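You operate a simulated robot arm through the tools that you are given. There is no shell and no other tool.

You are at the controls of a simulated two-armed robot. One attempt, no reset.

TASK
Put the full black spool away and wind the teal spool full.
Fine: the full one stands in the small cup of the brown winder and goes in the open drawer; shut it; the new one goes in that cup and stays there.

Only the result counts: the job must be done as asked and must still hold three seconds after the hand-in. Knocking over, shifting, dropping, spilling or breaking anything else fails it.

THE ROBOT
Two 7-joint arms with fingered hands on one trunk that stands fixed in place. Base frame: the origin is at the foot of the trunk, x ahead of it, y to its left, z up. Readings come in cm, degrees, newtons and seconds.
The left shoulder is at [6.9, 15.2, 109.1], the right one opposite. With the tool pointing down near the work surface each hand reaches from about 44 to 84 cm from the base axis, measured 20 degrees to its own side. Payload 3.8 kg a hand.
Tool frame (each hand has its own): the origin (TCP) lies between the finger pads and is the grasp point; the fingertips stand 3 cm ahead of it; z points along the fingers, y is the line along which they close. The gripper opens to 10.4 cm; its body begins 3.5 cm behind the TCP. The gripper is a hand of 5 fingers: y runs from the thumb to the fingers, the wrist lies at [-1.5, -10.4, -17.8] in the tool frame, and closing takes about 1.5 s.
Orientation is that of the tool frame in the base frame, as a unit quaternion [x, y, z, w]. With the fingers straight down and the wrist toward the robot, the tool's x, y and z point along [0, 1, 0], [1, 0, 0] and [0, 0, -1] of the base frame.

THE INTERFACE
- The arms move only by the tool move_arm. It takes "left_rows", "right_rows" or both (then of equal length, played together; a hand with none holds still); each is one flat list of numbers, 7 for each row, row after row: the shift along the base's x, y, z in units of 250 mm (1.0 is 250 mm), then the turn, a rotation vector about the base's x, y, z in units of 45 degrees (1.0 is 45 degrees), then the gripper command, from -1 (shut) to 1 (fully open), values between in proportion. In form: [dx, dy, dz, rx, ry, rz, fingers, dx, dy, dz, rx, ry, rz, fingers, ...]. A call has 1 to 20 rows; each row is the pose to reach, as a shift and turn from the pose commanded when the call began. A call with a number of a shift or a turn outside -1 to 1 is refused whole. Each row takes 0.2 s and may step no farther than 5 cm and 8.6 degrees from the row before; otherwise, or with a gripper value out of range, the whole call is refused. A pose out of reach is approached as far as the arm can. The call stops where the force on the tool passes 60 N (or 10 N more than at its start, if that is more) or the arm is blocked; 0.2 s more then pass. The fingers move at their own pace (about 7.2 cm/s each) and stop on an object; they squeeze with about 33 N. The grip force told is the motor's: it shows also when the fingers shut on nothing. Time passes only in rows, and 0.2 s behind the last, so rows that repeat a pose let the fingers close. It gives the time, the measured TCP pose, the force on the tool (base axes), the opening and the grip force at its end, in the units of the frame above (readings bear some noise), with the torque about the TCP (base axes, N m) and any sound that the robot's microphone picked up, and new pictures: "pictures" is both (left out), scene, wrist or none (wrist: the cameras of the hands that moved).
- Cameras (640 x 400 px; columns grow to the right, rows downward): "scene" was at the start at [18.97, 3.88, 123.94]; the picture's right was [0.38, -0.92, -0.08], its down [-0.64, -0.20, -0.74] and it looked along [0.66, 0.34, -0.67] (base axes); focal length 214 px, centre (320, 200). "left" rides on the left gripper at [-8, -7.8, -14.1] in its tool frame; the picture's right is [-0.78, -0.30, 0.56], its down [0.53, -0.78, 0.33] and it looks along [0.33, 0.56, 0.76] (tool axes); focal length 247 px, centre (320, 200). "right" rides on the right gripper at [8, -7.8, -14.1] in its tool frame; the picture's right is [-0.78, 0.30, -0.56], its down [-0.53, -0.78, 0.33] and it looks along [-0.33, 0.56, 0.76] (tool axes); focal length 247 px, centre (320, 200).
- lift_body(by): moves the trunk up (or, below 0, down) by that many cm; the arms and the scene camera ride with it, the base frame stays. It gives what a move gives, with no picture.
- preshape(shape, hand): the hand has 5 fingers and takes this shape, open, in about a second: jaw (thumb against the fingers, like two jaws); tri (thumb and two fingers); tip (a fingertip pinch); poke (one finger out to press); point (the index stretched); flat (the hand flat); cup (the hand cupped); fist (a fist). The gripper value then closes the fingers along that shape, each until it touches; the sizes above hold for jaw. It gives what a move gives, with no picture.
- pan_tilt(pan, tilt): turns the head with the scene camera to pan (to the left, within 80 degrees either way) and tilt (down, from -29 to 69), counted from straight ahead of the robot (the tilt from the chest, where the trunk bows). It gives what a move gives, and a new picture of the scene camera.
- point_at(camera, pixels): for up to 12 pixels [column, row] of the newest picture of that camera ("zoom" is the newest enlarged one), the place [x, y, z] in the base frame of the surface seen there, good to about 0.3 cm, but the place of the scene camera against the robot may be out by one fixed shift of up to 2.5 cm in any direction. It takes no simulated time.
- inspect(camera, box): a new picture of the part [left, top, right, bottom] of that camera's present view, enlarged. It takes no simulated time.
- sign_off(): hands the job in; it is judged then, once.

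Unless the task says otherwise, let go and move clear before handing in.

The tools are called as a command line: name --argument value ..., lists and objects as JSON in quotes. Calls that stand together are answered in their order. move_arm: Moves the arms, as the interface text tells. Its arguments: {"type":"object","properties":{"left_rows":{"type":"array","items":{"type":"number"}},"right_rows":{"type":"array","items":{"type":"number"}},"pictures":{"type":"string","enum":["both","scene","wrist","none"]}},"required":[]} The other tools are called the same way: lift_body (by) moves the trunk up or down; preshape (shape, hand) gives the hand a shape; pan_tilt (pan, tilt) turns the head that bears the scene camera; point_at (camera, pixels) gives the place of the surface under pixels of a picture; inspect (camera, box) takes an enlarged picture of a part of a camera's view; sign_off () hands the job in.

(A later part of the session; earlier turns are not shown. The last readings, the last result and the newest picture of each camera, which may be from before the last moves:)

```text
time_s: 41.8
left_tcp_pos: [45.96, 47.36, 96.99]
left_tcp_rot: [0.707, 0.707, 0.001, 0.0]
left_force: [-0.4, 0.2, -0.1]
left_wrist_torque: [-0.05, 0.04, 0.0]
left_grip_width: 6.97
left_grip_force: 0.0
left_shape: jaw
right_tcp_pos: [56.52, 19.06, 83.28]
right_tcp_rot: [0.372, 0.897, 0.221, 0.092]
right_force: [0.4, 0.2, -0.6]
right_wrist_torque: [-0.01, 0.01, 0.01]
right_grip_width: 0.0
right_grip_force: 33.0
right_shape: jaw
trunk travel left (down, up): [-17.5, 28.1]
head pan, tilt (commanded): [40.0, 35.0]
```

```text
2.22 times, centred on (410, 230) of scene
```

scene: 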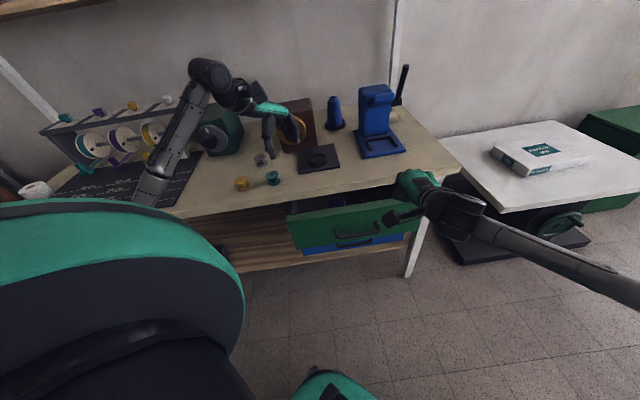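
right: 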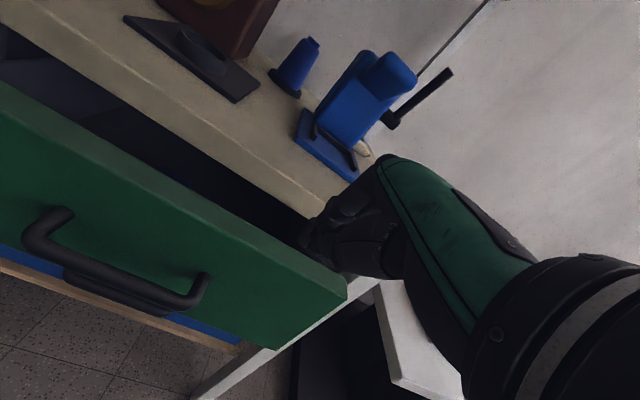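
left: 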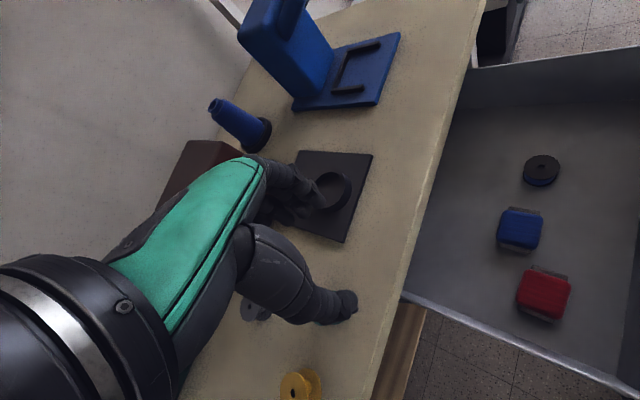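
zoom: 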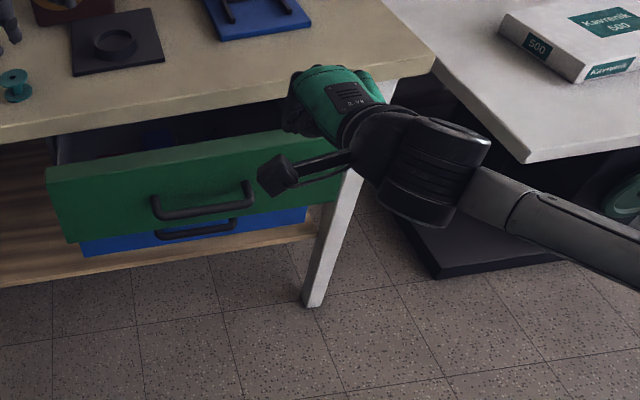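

The right hand is tilted 30° with fingertips leading, and the panel did not move on release. I'll lower it in front of the panel to z≈72.

move_arm --right_rows '[-0.03, -0.03, -0.05, 0, 0, 0, -1, -0.03, -0.03, -0.14, 0, 0, 0, -1, -0.03, -0.03, -0.24, 0, 0, 0, -1, -0.03, -0.03, -0.34, 0, 0, 0, -1, -0.03, -0.03, -0.42, 0, 0, 0, -1, -0.03, -0.03, -0.452, 0, 0, 0, -1, -0.03, -0.03, -0.452, 0, 0, 0, -1]' --pictures "both"

inspect --camera "scene" --box '[300, 140, 520, 320]'

```text
time_s: 43.4
left_tcp_pos: [46.12, 47.43, 96.93]
left_tcp_rot: [0.707, 0.708, 0.0, 0.0]
left_force: [1.0, 0.8, -1.0]
left_wrist_torque: [-0.01, 0.03, 0.01]
left_grip_width: 6.97
left_grip_force: 0.0
left_shape: jaw
right_tcp_pos: [56.5, 19.13, 83.31]
right_tcp_rot: [0.372, 0.897, 0.221, 0.092]
right_force: [-0.7, -0.2, -0.6]
right_wrist_torque: [0.0, -0.01, 0.0]
right_grip_width: 0.0
right_grip_force: 32.6
right_shape: jaw
right hand out of reach, approached as far as the arm can: row 1, 2, 3, 4, 5, 6, 7
trunk travel left (down, up): [-17.5, 28.1]
head pan, tilt (commanded): [40.0, 35.0]
```

scene: 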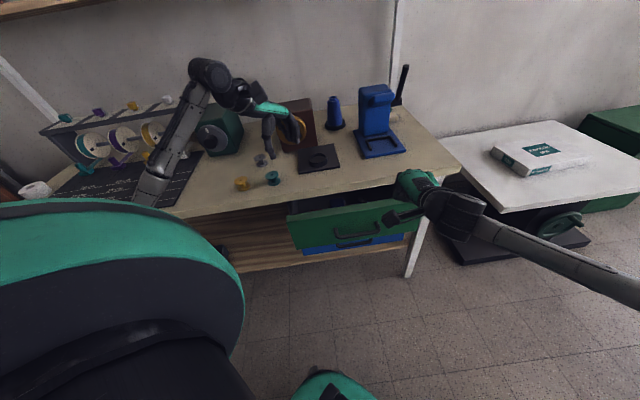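
right: 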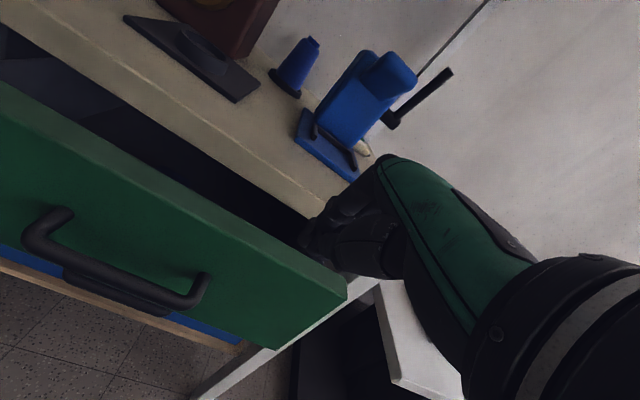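

```text
2.22 times, centred on (410, 230) of scene
```

zoom: 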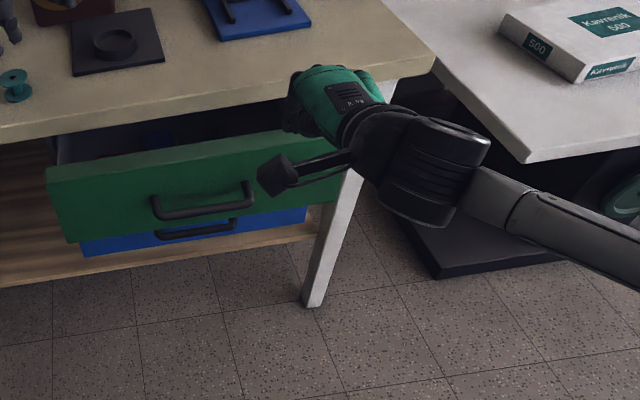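

The tilted pose cannot be lowered by the right arm (joint range), but pointing straight down works here. I'll turn it upright again, set the fingers about 2.6 cm apart so their backs are vertical, and lower in front of the panel.

move_arm --right_rows '[0, 0, 0, -0.12, 0.12, 0, -0.5, 0, 0, 0, -0.24, 0.24, 0, -0.5, 0, 0, 0, -0.36, 0.36, 0, -0.5, 0, 0, -0.03, -0.471, 0.471, 0, -0.5, 0, 0, -0.12, -0.471, 0.471, 0, -0.5, 0, 0, -0.22, -0.471, 0.471, 0, -0.5, 0, 0, -0.32, -0.471, 0.471, 0, -0.5, 0, 0, -0.41, -0.471, 0.471, 0, -0.5, 0, 0, -0.46, -0.471, 0.471, 0, -0.5, 0, 0, -0.472, -0.471, 0.471, 0, -0.5, 0, 0, -0.472, -0.471, 0.471, 0, -0.5]' --pictures "both"

inspect --camera "scene" --box '[300, 140, 520, 320]'

```text
time_s: 45.8
left_tcp_pos: [45.91, 47.38, 96.94]
left_tcp_rot: [0.707, 0.707, 0.0, 0.0]
left_force: [0.2, 0.1, -0.2]
left_wrist_torque: [0.02, -0.02, -0.04]
left_grip_width: 7.01
left_grip_force: 0.1
left_shape: jaw
right_tcp_pos: [56.34, 19.07, 71.45]
right_tcp_rot: [0.384, 0.924, -0.001, 0.0]
right_force: [0.8, 0.0, -0.1]
right_wrist_torque: [-0.03, 0.0, -0.01]
right_grip_width: 2.55
right_grip_force: 0.0
right_shape: jaw
trunk travel left (down, up): [-17.5, 28.1]
head pan, tilt (commanded): [40.0, 35.0]
```

scene: 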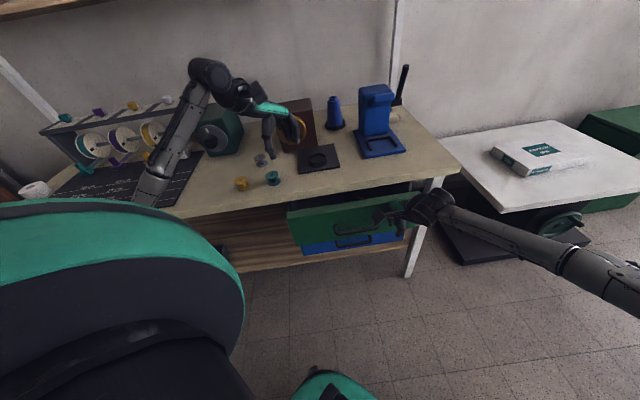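
right: 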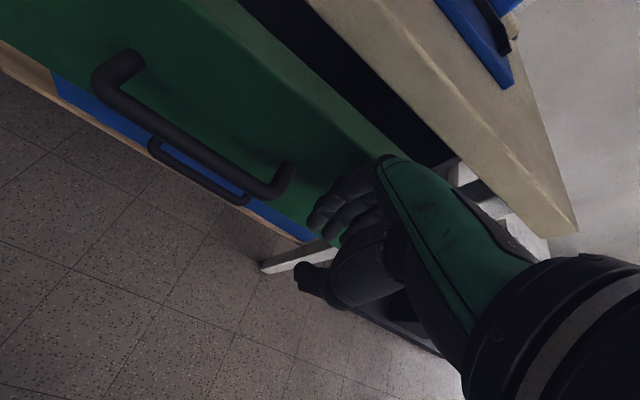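

```text
2.22 times, centred on (410, 230) of scene
```

zoom: 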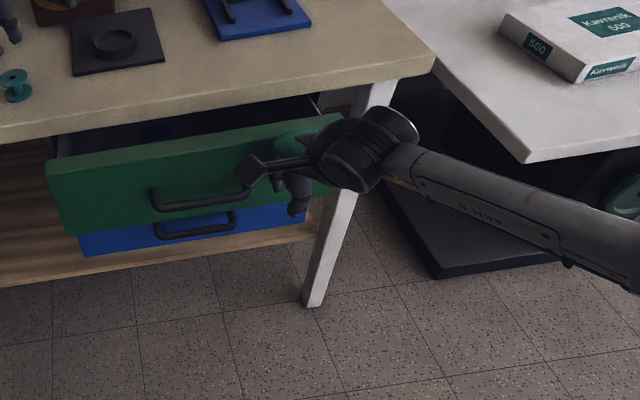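

The right hand is upright in front of the panel at z≈71.5 with finger backs about 1.5 cm from the face. I'll push slowly along (0.7, 0.7) by 8 cm.

move_arm --right_rows '[0.0113, 0.0113, 0, 0, 0, 0, -0.5, 0.0255, 0.0255, 0, 0, 0, 0, -0.5, 0.0396, 0.0396, 0, 0, 0, 0, -0.5, 0.0537, 0.0537, 0, 0, 0, 0, -0.5, 0.0707, 0.0707, 0, 0, 0, 0, -0.5, 0.0877, 0.0877, 0, 0, 0, 0, -0.5, 0.1046, 0.1046, 0, 0, 0, 0, -0.5, 0.1216, 0.1216, 0, 0, 0, 0, -0.5, 0.1386, 0.1386, 0, 0, 0, 0, -0.5, 0.1555, 0.1555, 0, 0, 0, 0, -0.5, 0.1725, 0.1725, 0, 0, 0, 0, -0.5, 0.1895, 0.1895, 0, 0, 0, 0, -0.5, 0.2036, 0.2036, 0, 0, 0, 0, -0.5, 0.2149, 0.2149, 0, 0, 0, 0, -0.5, 0.2234, 0.2234, 0, 0, 0, 0, -0.5, 0.2291, 0.2291, 0, 0, 0, 0, -0.5, 0.2291, 0.2291, 0, 0, 0, 0, -0.5]' --pictures "both"

inspect --camera "scene" --box '[280, 140, 500, 320]'

```text
time_s: 49.4
left_tcp_pos: [45.99, 47.46, 96.95]
left_tcp_rot: [0.707, 0.708, 0.0, -0.001]
left_force: [0.1, 1.0, -0.3]
left_wrist_torque: [-0.03, 0.03, 0.05]
left_grip_width: 7.0
left_grip_force: 0.2
left_shape: jaw
right_tcp_pos: [59.65, 22.44, 71.82]
right_tcp_rot: [0.384, 0.924, 0.001, 0.0]
right_force: [-1.4, -0.5, -0.3]
right_wrist_torque: [0.05, -0.01, -0.06]
right_grip_width: 2.59
right_grip_force: 0.0
right_shape: jaw
right hand out of reach, approached as far as the arm can: row 10, 11, 12, 13, 14, 15, 16, 17
trunk travel left (down, up): [-17.5, 28.1]
head pan, tilt (commanded): [40.0, 35.0]
```

scene: 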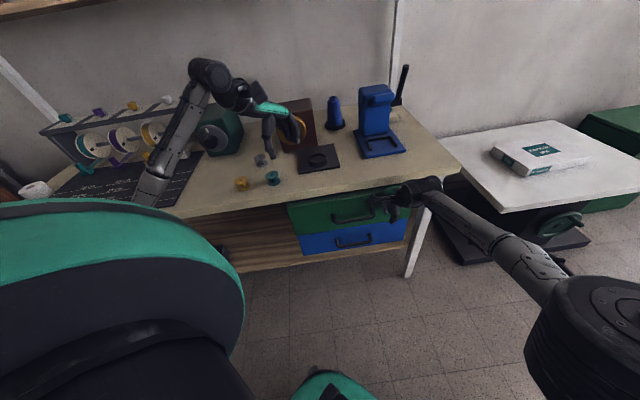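
right: 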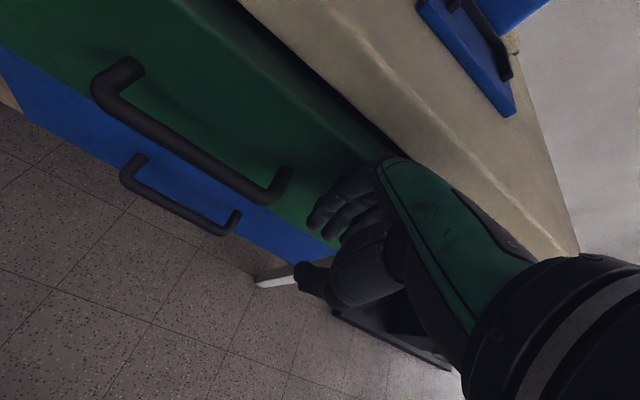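

```text
2.22 times, centred on (390, 230) of scene
```

zoom: 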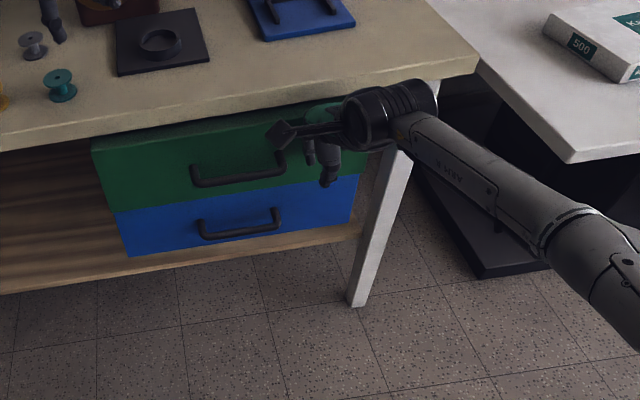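

The drawer front is now nearly flush, but the right arm hit its reach limit with ~3.6 cm to go. I'll withdraw the right hand and bring the left hand over in front of the panel's left part (t≈4) to finish the push.

point_at --camera "zoom" --pixels '[[120, 180], [150, 150], [230, 150], [135, 235], [300, 210], [200, 205], [110, 142], [60, 132], [300, 90]]'

move_arm --left_rows '[-0.017, -0.05, -0.01, 0, 0, 0.11, -0.5, -0.035, -0.1, -0.02, 0, 0, 0.22, -0.5, -0.052, -0.15, -0.03, 0, 0, 0.33, -0.5, -0.07, -0.2, -0.04, 0, 0, 0.44, -0.5, -0.087, -0.25, -0.05, 0, 0, 0.55, -0.5, -0.104, -0.3, -0.06, 0, 0, 0.66, -0.5, -0.121, -0.35, -0.07, 0, 0, 0.77, -0.5, -0.14, -0.4, -0.08, 0, 0, 0.88, -0.5, -0.156, -0.442, -0.08, 0, 0, 1.0, -0.5]' --right_rows '[-0.05, -0.05, 0, 0, 0, 0, -0.5, -0.1, -0.1, 0.02, 0, 0, 0, -0.5, -0.14, -0.14, 0.1, 0, 0, 0, -0.5, -0.18, -0.18, 0.2, 0, 0, 0, -0.5, -0.22, -0.25, 0.33, 0, 0, 0, -0.5, -0.26, -0.35, 0.48, 0, 0, 0, -0.5, -0.3, -0.45, 0.63, 0, 0, 0, -0.5, -0.33, -0.55, 0.79, 0, 0, 0, -0.5, -0.35, -0.65, 0.94, 0, 0, 0, -0.5]' --pictures "both"

```text
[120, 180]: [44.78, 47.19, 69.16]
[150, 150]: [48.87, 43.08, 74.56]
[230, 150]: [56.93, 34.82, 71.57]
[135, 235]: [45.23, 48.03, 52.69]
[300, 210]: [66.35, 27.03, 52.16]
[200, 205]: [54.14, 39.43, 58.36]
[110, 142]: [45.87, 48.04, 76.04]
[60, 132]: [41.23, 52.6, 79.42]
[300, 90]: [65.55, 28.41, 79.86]
```

```text
time_s: 51.4
left_tcp_pos: [41.97, 36.31, 95.14]
left_tcp_rot: [0.382, 0.924, 0.002, 0.0]
left_force: [0.1, -0.4, 0.5]
left_wrist_torque: [0.03, 0.0, -0.01]
left_grip_width: 2.64
left_grip_force: 0.1
left_shape: jaw
right_tcp_pos: [50.77, 5.95, 95.52]
right_tcp_rot: [0.383, 0.924, 0.0, 0.002]
right_force: [-0.3, -0.5, -0.6]
right_wrist_torque: [-0.02, -0.02, -0.01]
right_grip_width: 2.57
right_grip_force: 0.2
right_shape: jaw
trunk travel left (down, up): [-17.5, 28.1]
head pan, tilt (commanded): [40.0, 35.0]
```

scene: 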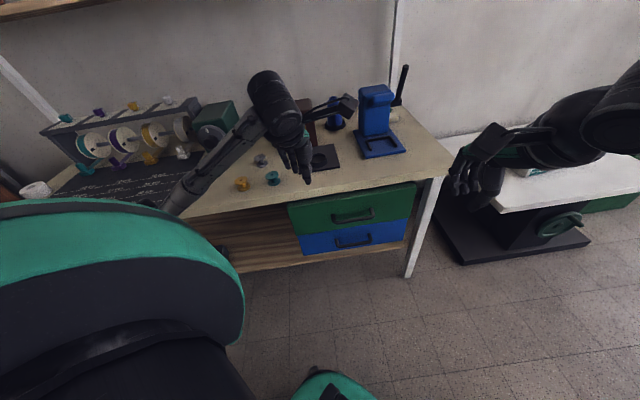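
right: 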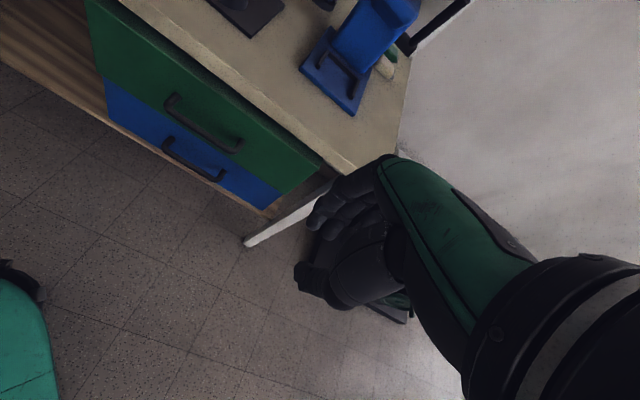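
left: 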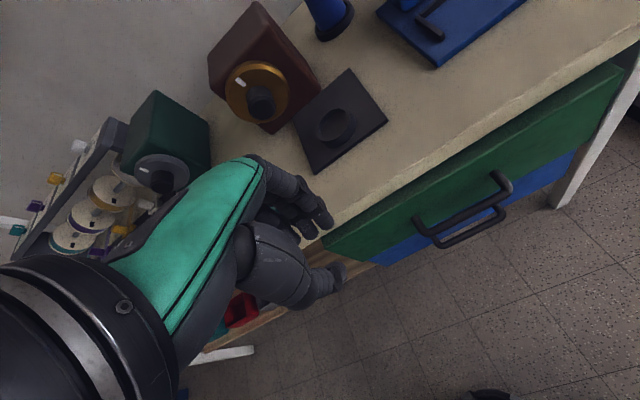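

The green front looks nearly flush now. I'll measure the green and blue faces with both wrist cameras.

point_at --camera "right" --pixels '[[130, 70], [150, 100], [250, 160], [290, 180], [130, 115], [240, 190], [100, 20], [170, 75], [240, 120], [320, 165]]'

point_at --camera "left" --pixels '[[360, 245], [400, 235], [560, 130], [400, 250], [560, 165], [520, 205], [395, 205], [500, 140], [340, 240], [600, 90]]'

inspect --camera "right" --box '[60, 0, 360, 220]'

```text
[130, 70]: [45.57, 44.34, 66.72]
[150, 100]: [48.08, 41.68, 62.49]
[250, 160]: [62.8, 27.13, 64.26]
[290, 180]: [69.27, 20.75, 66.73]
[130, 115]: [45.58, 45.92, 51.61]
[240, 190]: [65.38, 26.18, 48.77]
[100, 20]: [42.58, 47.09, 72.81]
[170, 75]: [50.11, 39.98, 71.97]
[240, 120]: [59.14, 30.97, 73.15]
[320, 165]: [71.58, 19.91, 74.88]
```

```text
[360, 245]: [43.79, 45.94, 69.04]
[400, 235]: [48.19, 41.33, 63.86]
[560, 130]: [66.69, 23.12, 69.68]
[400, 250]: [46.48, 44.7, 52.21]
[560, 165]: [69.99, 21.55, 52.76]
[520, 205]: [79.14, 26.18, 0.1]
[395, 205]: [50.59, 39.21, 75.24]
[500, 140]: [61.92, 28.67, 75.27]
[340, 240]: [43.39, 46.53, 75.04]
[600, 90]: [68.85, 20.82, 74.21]
```

```text
1.82 times, centred on (210, 110) of right
```

zoom: 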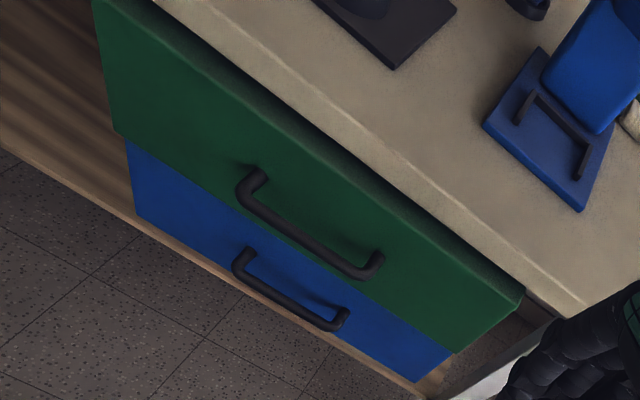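

The green face is at d≈63.6 and the blue one at d≈64.7, so about 1.1 cm remains. I'll lower the left hand in front of the panel's left part, left of the handle.

move_arm --left_rows '[-0.028, 0.028, -0.04, 0, 0, 0, -0.5, -0.028, 0.028, -0.12, 0, 0, 0, -0.5, -0.028, 0.028, -0.22, 0, 0, 0, -0.5, -0.028, 0.028, -0.33, 0, 0, 0, -0.5, -0.028, 0.028, -0.45, 0, 0, 0, -0.5, -0.028, 0.028, -0.57, 0, 0, 0, -0.5, -0.028, 0.028, -0.69, 0, 0, 0, -0.5, -0.028, 0.028, -0.81, 0, 0, 0, -0.5, -0.028, 0.028, -0.92, 0, 0, 0, -0.5, -0.028, 0.028, -0.98, 0, 0, 0, -0.5, -0.028, 0.028, -0.98, 0, 0, 0, -0.5]' --pictures "both"

inspect --camera "scene" --box '[230, 120, 450, 300]'

```text
time_s: 53.8
left_tcp_pos: [41.41, 37.07, 70.45]
left_tcp_rot: [0.384, 0.924, 0.0, 0.0]
left_force: [-0.2, -0.2, 0.0]
left_wrist_torque: [0.03, 0.01, -0.02]
left_grip_width: 2.6
left_grip_force: 0.1
left_shape: jaw
right_tcp_pos: [50.91, 6.08, 95.43]
right_tcp_rot: [0.383, 0.924, 0.001, 0.001]
right_force: [-0.5, 0.5, 0.5]
right_wrist_torque: [0.0, -0.01, 0.03]
right_grip_width: 2.58
right_grip_force: 0.0
right_shape: jaw
trunk travel left (down, up): [-17.5, 28.1]
head pan, tilt (commanded): [40.0, 35.0]
```

scene: 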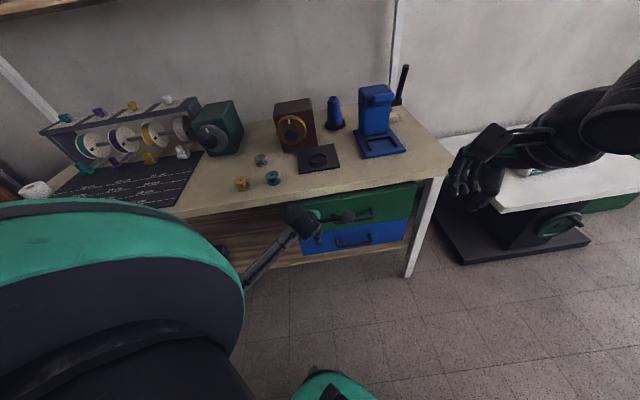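
left: 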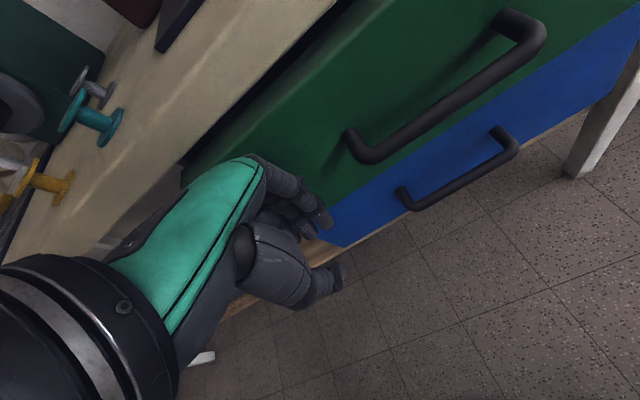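

```text
2.22 times, centred on (340, 210) of scene
```

zoom: 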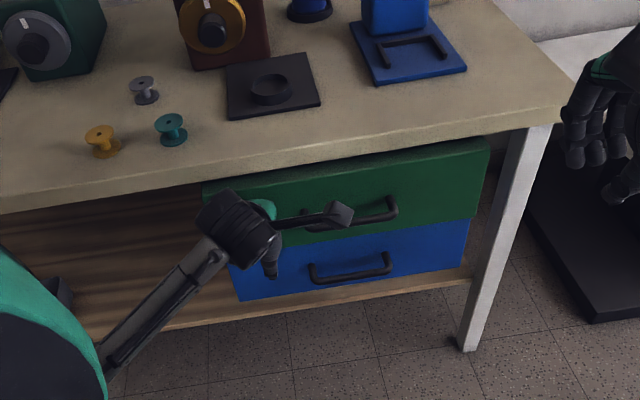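

The left hand is in front of the panel left of the handle. I'll lower a bit more and push gently toward the closed position.

move_arm --left_rows '[0, 0, -0.05, 0, 0, 0, -0.5, 0, 0, -0.098, 0, 0, 0, -0.5, 0.0226, 0.0226, -0.098, 0, 0, 0, -0.5, 0.0452, 0.0452, -0.098, 0, 0, 0, -0.5, 0.0679, 0.0679, -0.098, 0, 0, 0, -0.5, 0.0905, 0.0905, -0.098, 0, 0, 0, -0.5, 0.1131, 0.1131, -0.098, 0, 0, 0, -0.5, 0.1301, 0.1301, -0.098, 0, 0, 0, -0.5, 0.1414, 0.1414, -0.098, 0, 0, 0, -0.5, 0.1527, 0.1527, -0.098, 0, 0, 0, -0.5, 0.164, 0.164, -0.098, 0, 0, 0, -0.5, 0.1725, 0.1725, -0.098, 0, 0, 0, -0.5, 0.1782, 0.1782, -0.098, 0, 0, 0, -0.5, 0.1838, 0.1838, -0.098, 0, 0, 0, -0.5, 0.1866, 0.1866, -0.098, 0, 0, 0, -0.5]' --pictures "both"

inspect --camera "scene" --box '[230, 120, 450, 300]'

```text
time_s: 56.2
left_tcp_pos: [44.82, 40.24, 68.0]
left_tcp_rot: [0.386, 0.923, -0.007, -0.003]
left_force: [-39.6, -32.6, 14.0]
left_wrist_torque: [1.04, -0.76, 1.18]
left_grip_width: 2.14
left_grip_force: 0.0
left_shape: jaw
right_tcp_pos: [50.57, 5.83, 95.67]
right_tcp_rot: [0.383, 0.924, 0.002, 0.002]
right_force: [0.0, 0.6, 1.2]
right_wrist_torque: [0.02, 0.02, 0.02]
right_grip_width: 2.58
right_grip_force: 0.1
right_shape: jaw
trunk travel left (down, up): [-17.5, 28.1]
head pan, tilt (commanded): [40.0, 35.0]
stopped in row 11 (left hand): the force on the tool passed its limit at 62 N (the readings are from after the stop); the commanded pose is now the measured one
```

scene: 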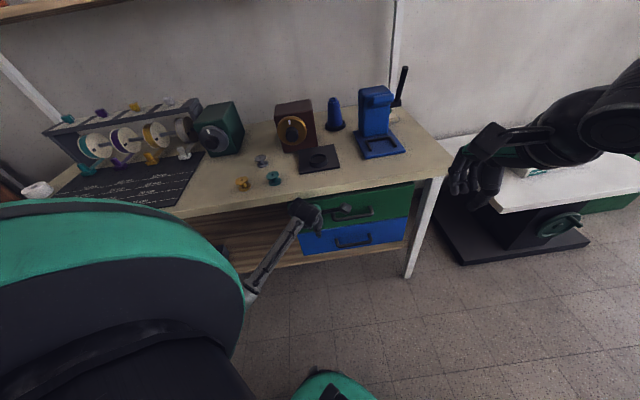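
left: 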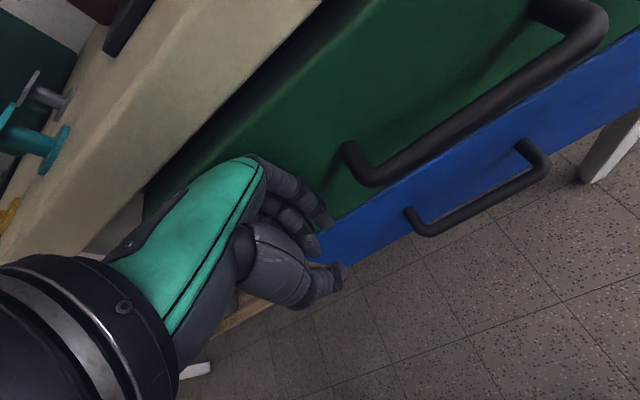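

```text
2.22 times, centred on (340, 210) of scene
```

zoom: 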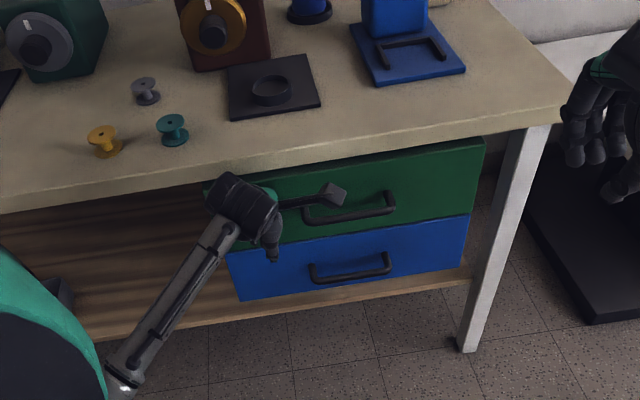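

The push met 62 N and stopped at TCP d≈60.2. I'll measure whether the green front is now at its stop or my hand met something else.

point_at --camera "left" --pixels '[[300, 150], [400, 120], [480, 80], [450, 40], [345, 240], [480, 160], [300, 90], [200, 150], [255, 160], [320, 215], [275, 185], [160, 190]]'

point_at --camera "scene" --pixels '[[330, 205], [390, 198], [405, 200], [350, 230], [395, 225], [310, 245], [415, 184], [335, 194], [300, 210], [440, 170]]'

inspect --camera "scene" --box '[280, 170, 430, 260]'

```text
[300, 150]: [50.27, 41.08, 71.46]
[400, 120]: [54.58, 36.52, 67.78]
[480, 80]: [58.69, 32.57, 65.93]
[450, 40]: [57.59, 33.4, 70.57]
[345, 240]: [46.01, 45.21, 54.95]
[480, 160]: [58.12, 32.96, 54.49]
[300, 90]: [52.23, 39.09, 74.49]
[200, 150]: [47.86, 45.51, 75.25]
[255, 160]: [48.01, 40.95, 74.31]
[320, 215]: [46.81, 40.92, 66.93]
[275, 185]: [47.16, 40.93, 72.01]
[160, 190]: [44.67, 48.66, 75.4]
```

```text
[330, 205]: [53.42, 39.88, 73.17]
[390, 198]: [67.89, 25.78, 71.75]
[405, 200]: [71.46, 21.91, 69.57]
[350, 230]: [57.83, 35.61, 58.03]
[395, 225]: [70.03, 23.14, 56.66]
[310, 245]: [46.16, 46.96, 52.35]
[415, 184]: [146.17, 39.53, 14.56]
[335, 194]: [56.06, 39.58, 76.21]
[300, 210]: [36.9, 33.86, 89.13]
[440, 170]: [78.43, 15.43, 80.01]
```

```text
4.27 times, centred on (355, 215) of scene
```

zoom: 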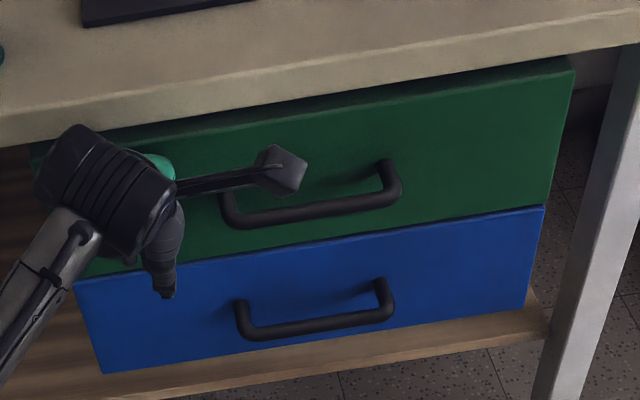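

Green and blue fronts now both read d≈64.5, so the drawer is shut. I'll back the left hand off and raise it.

move_arm --left_rows '[-0.02, -0.02, 0, 0, 0, 0, -0.5, -0.07, -0.07, 0, 0, 0, 0, -0.5, -0.14, -0.14, 0.02, 0, 0, 0, -0.5, -0.16, -0.16, 0.12, 0, 0, 0, -0.5, -0.16, -0.16, 0.26, 0, 0, 0, -0.5, -0.16, -0.16, 0.42, 0, 0, 0, -0.5, -0.16, -0.16, 0.58, 0, 0, 0, -0.5, -0.16, -0.16, 0.74, 0, 0, 0, -0.5, -0.16, -0.16, 0.9, 0, 0, 0, -0.5, -0.16, -0.16, 1.0, 0, 0, 0, -0.5]' --pictures "both"

inspect --camera "scene" --box '[230, 120, 450, 280]'

```text
time_s: 58.4
left_tcp_pos: [41.31, 36.66, 93.0]
left_tcp_rot: [0.384, 0.923, -0.005, -0.004]
left_force: [-0.6, -0.5, 0.3]
left_wrist_torque: [0.01, 0.0, 0.01]
left_grip_width: 2.62
left_grip_force: 0.0
left_shape: jaw
right_tcp_pos: [50.97, 6.06, 95.38]
right_tcp_rot: [0.383, 0.924, 0.0, 0.001]
right_force: [-0.6, 0.3, 1.3]
right_wrist_torque: [0.02, 0.03, 0.0]
right_grip_width: 2.57
right_grip_force: 0.1
right_shape: jaw
trunk travel left (down, up): [-17.5, 28.1]
head pan, tilt (commanded): [40.0, 35.0]
```

scene: 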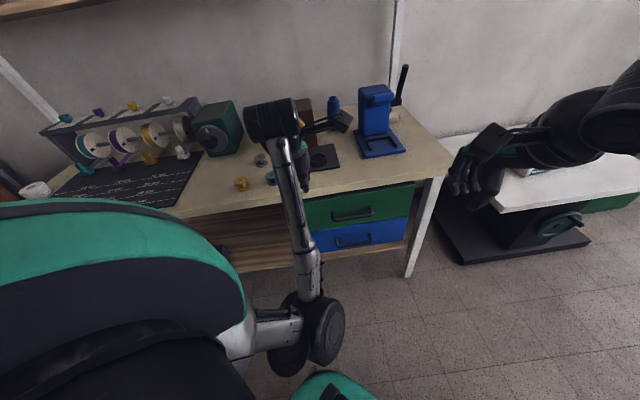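
left: 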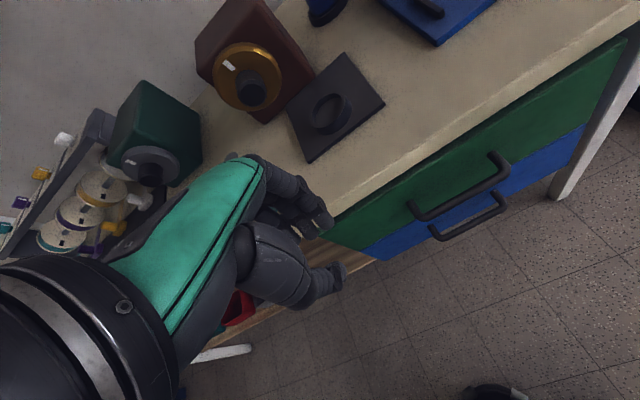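

```text
2.50 times, centred on (340, 200) of scene
```

zoom: 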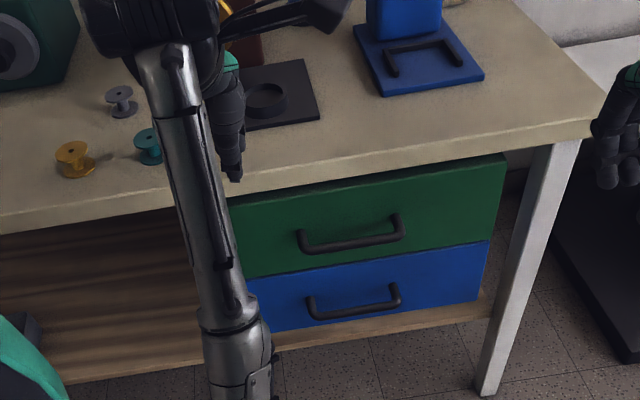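

The drawer is shut and flush. The left elbow has swung low in front (near (310,330)), so I'll check where it is before moving over the table.

point_at --camera "scene" --pixels '[[325, 325], [285, 330], [310, 290], [300, 250], [290, 200], [280, 160], [270, 120], [250, 330], [305, 170], [240, 300]]'

```text
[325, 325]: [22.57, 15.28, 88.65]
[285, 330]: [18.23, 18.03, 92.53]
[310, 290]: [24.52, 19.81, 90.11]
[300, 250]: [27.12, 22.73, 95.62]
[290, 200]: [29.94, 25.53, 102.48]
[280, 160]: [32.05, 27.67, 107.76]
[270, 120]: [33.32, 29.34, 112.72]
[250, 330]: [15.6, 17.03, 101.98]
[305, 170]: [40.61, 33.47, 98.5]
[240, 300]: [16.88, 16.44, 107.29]
```

The elbow hangs at z≈88, well in front of the table, so moving over is fine. I'll bring the left hand above the teal spool (about (44.9, 56.8)) at z 93 with fingers at 7 cm.

move_arm --left_rows '[0.01, 0.05, 0, 0.008, -0.014, 0.004, 0.35, 0.03, 0.15, 0, 0.008, -0.014, 0.004, 0.35, 0.05, 0.27, 0, 0.008, -0.014, 0.004, 0.35, 0.07, 0.39, 0, 0.008, -0.014, 0.004, 0.35, 0.09, 0.51, 0, 0.008, -0.014, 0.004, 0.35, 0.11, 0.62, 0, 0.008, -0.014, 0.004, 0.35, 0.13, 0.72, 0, 0.008, -0.014, 0.004, 0.35, 0.144, 0.78, 0, 0.008, -0.014, 0.004, 0.35, 0.144, 0.806, 0, 0.008, -0.014, 0.004, 0.35, 0.144, 0.806, 0, 0.008, -0.014, 0.004, 0.35]' --pictures "both"

inspect --camera "left" --box '[220, 150, 420, 350]'

inspect --camera "scene" --box '[200, 90, 380, 230]'

```text
time_s: 60.6
left_tcp_pos: [44.85, 57.07, 92.84]
left_tcp_rot: [0.382, 0.924, 0.0, 0.001]
left_force: [0.2, -0.2, -0.2]
left_wrist_torque: [0.02, -0.01, 0.01]
left_grip_width: 6.99
left_grip_force: 0.1
left_shape: jaw
right_tcp_pos: [50.99, 6.11, 95.38]
right_tcp_rot: [0.384, 0.923, -0.001, 0.0]
right_force: [-0.3, 0.5, -0.6]
right_wrist_torque: [-0.01, 0.02, -0.02]
right_grip_width: 2.58
right_grip_force: 0.1
right_shape: jaw
trunk travel left (down, up): [-17.5, 28.1]
head pan, tilt (commanded): [40.0, 35.0]
```

scene: 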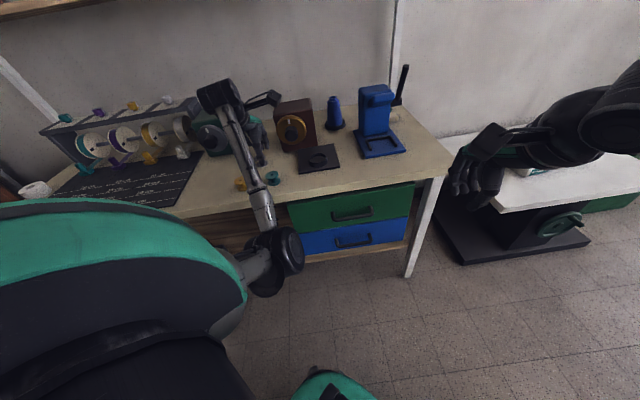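
left: 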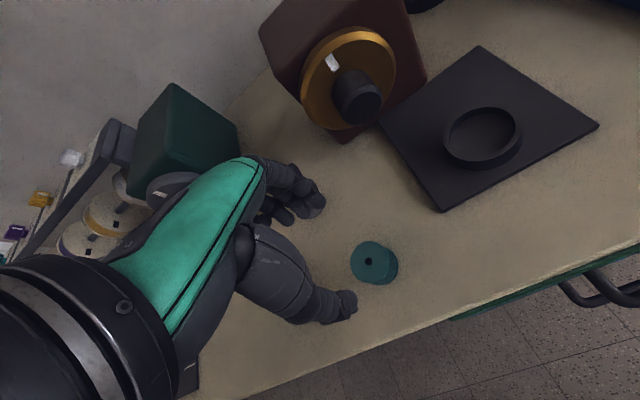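

```text
2.00 times, centred on (320, 250) of left
```

zoom: 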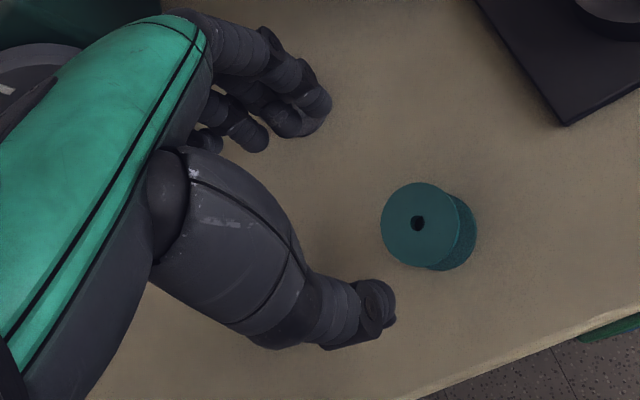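

```text
2.86 times, centred on (290, 160) of scene
```

zoom: 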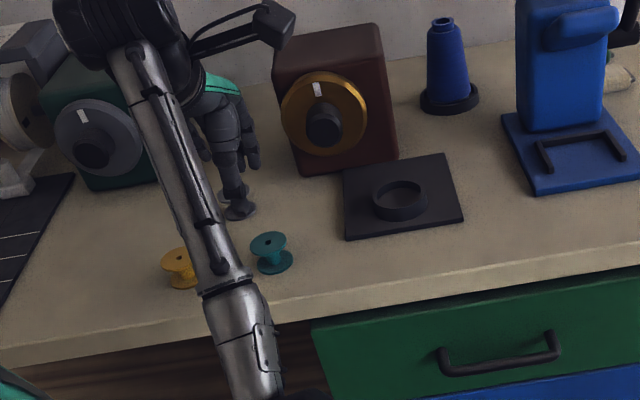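

Teal spool's top shows at about (369,261) of the left picture, and the dial, knob and cup are well in view. I'll measure them all.

point_at --camera "left" --pixels '[[364, 256], [375, 268], [356, 262], [384, 262], [370, 246], [370, 280], [345, 290], [420, 260], [392, 272], [353, 306], [320, 205], [340, 300]]'

point_at --camera "left" --pixels '[[363, 103], [350, 97], [375, 108], [365, 90], [310, 80], [345, 125], [385, 55], [345, 40], [331, 63], [450, 150], [515, 120], [480, 135]]'

inspect --camera "left" --box '[250, 0, 450, 160]'

```text
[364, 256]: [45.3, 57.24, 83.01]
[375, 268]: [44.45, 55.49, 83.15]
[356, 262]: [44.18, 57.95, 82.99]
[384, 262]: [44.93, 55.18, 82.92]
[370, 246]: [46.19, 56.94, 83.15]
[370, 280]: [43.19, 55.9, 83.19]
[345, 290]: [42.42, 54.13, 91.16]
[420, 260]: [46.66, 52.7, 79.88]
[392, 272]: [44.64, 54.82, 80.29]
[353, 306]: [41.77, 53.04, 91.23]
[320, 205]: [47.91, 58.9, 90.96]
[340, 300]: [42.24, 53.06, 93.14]
```

```text
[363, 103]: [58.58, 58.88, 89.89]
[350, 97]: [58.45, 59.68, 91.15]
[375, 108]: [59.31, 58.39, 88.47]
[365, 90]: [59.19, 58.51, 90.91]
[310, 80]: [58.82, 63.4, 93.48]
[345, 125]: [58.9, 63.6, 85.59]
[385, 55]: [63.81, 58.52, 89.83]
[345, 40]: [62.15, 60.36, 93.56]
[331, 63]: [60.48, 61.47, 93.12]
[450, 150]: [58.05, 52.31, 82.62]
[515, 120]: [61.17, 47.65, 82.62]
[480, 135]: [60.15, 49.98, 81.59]
```

```text
2.50 times, centred on (350, 80) of left
```

zoom: 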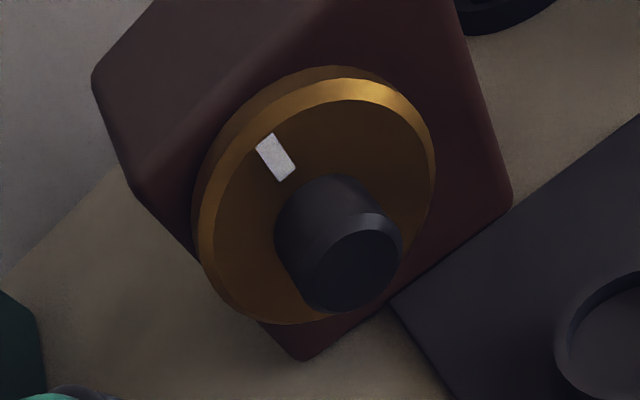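

Teal spool centre is about (44.7, 56.5) with top z≈83.0, and the knob's front centre is (58.6, 58.9, 89.8). I'll turn the hand back to yaw 0 above the teal spool and lower partway to check alignment.

move_arm --left_rows '[-0.006, -0.023, 0, 0, 0, -0.15, 0.35, -0.006, -0.023, 0, 0, 0, -0.3, 0.35, -0.006, -0.023, 0, 0, 0, -0.47, 0.35, -0.006, -0.023, 0, 0, 0, -0.64, 0.35, -0.006, -0.023, 0, 0, 0, -0.82, 0.35, -0.006, -0.023, 0, 0, 0, -1.0, 0.35, -0.006, -0.023, -0.08, 0, 0, -1.0, 0.35, -0.006, -0.023, -0.16, 0, 0, -1.0, 0.35, -0.006, -0.023, -0.2, 0, 0, -1.0, 0.35, -0.006, -0.023, -0.2, 0, 0, -1.0, 0.35]' --pictures "both"

inspect --camera "left" --box '[220, 150, 420, 350]'

inspect --camera "scene" --box '[200, 90, 380, 230]'

```text
time_s: 62.8
left_tcp_pos: [44.74, 56.33, 87.81]
left_tcp_rot: [0.707, 0.707, 0.001, 0.001]
left_force: [-1.0, -0.2, 0.1]
left_wrist_torque: [0.01, 0.0, 0.01]
left_grip_width: 6.99
left_grip_force: 0.0
left_shape: jaw
right_tcp_pos: [50.89, 6.13, 95.33]
right_tcp_rot: [0.384, 0.923, 0.0, 0.002]
right_force: [-0.7, -0.6, 1.1]
right_wrist_torque: [0.0, 0.03, -0.02]
right_grip_width: 2.61
right_grip_force: 0.1
right_shape: jaw
trunk travel left (down, up): [-17.5, 28.1]
head pan, tilt (commanded): [40.0, 35.0]
```

scene: 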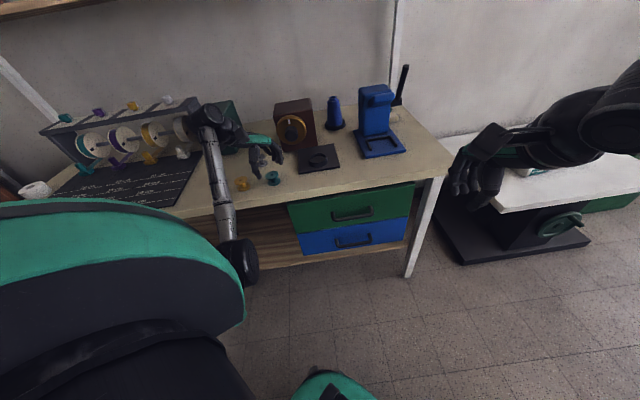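
left: 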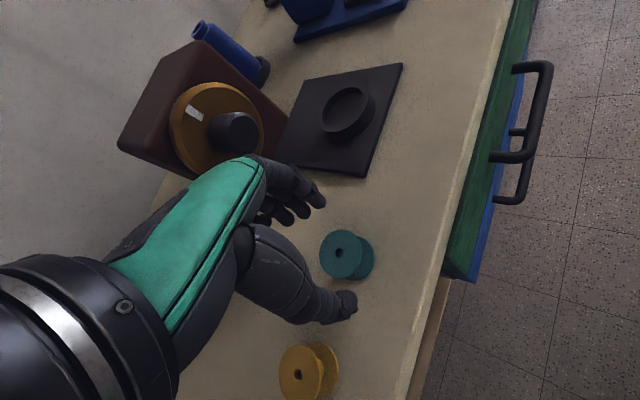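

```text
2.00 times, centred on (320, 250) of left
```

zoom: 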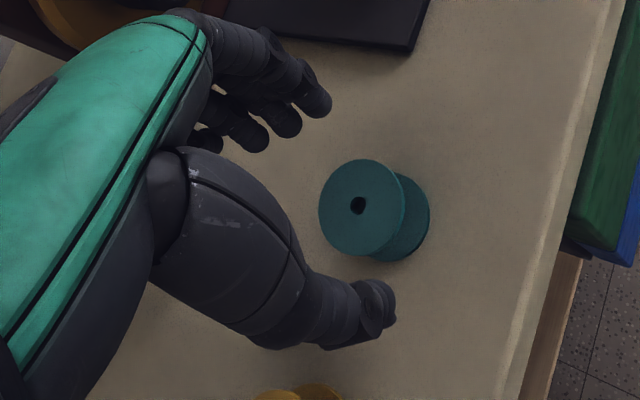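

```text
2.86 times, centred on (290, 160) of scene
```

zoom: 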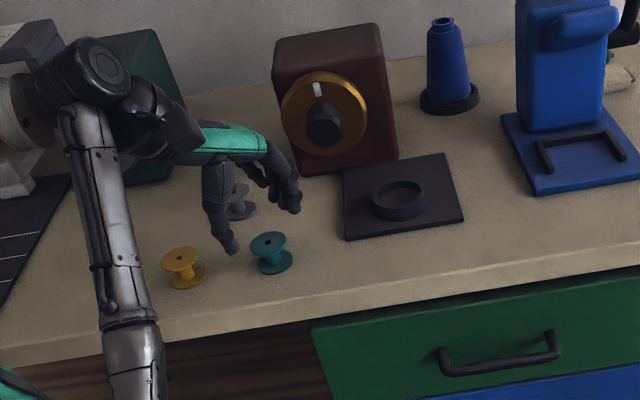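

The thumb and fingers straddle the teal spool, with the yellow and grey spools clear. I'll re-measure its centre from this closer view.

point_at --camera "left" --pixels '[[335, 247], [345, 258], [323, 252], [358, 252], [341, 233], [340, 273], [300, 360], [340, 305], [350, 305], [318, 200], [296, 210]]'

```text
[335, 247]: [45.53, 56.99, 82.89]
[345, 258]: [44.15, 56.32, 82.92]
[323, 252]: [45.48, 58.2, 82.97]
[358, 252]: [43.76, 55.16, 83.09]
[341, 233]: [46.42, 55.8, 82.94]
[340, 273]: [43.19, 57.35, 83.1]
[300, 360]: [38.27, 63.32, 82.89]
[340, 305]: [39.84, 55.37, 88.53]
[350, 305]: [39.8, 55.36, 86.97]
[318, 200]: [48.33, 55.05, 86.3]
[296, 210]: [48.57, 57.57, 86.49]
```

Teal's centre is (44.7, 56.6), so I'll shift 2 mm, descend to TCP z≈84.4 and close on the top flange.

move_arm --left_rows '[0, 0.008, -0.05, 0, 0, 0, 0.35, 0, 0.008, -0.1, 0, 0, 0, 0.35, 0, 0.008, -0.136, 0, 0, 0, 0.35, 0, 0.008, -0.136, 0, 0, 0, 0.35, 0, 0.008, -0.136, 0, 0, 0, 0.0, 0, 0.008, -0.136, 0, 0, 0, -0.15, 0, 0.008, -0.136, 0, 0, 0, -0.3, 0, 0.008, -0.136, 0, 0, 0, -0.6, 0, 0.008, -0.136, 0, 0, 0, -1, 0, 0.008, -0.136, 0, 0, 0, -1, 0, 0.008, -0.136, 0, 0, 0, -1, 0, 0.008, -0.136, 0, 0, 0, -1]' --pictures "both"

inspect --camera "left" --box '[220, 150, 420, 350]'

inspect --camera "scene" --box '[220, 120, 340, 210]'

```text
time_s: 65.4
left_tcp_pos: [44.8, 56.58, 84.48]
left_tcp_rot: [0.707, 0.708, -0.001, 0.002]
left_force: [-0.5, 0.1, 0.7]
left_wrist_torque: [0.01, 0.0, -0.01]
left_grip_width: 3.49
left_grip_force: 33.1
left_shape: jaw
right_tcp_pos: [50.91, 6.25, 95.39]
right_tcp_rot: [0.383, 0.924, 0.0, 0.0]
right_force: [0.7, 1.1, -0.1]
right_wrist_torque: [-0.01, 0.03, -0.01]
right_grip_width: 2.54
right_grip_force: 0.0
right_shape: jaw
trunk travel left (down, up): [-17.5, 28.1]
head pan, tilt (commanded): [40.0, 35.0]
```

scene: 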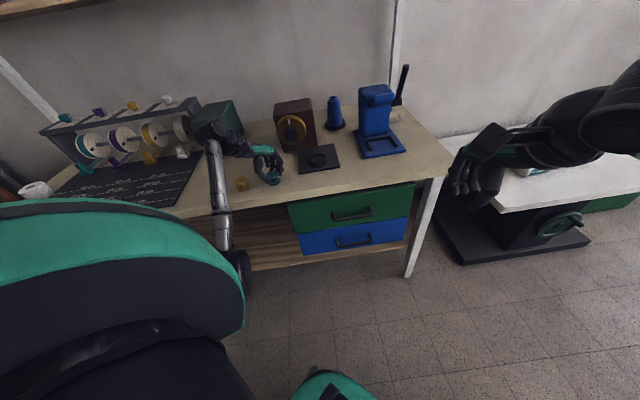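
left: 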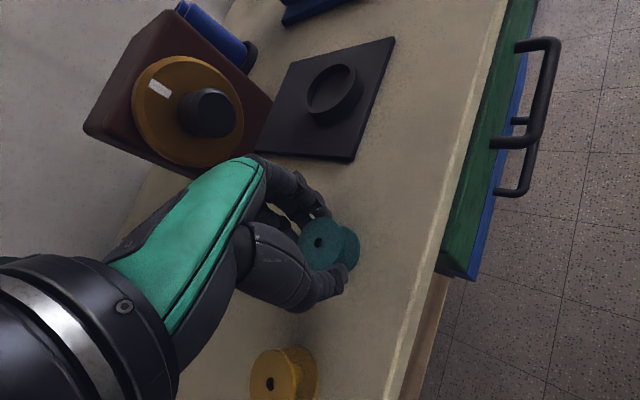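

```text
2.00 times, centred on (320, 250) of left
```

zoom: 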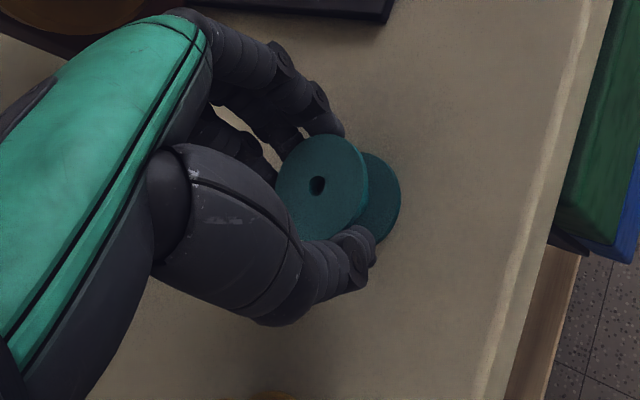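

```text
4.44 times, centred on (280, 165) of scene
```

zoom: 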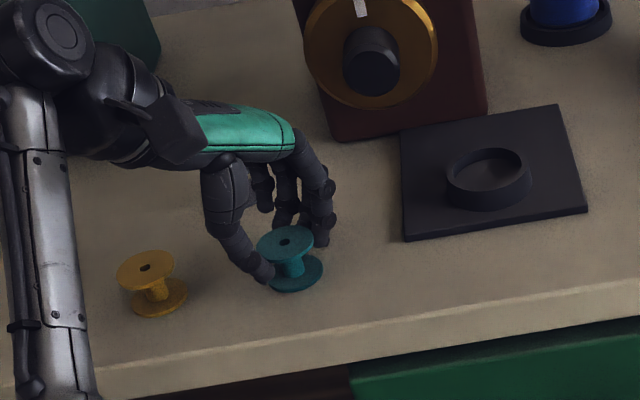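

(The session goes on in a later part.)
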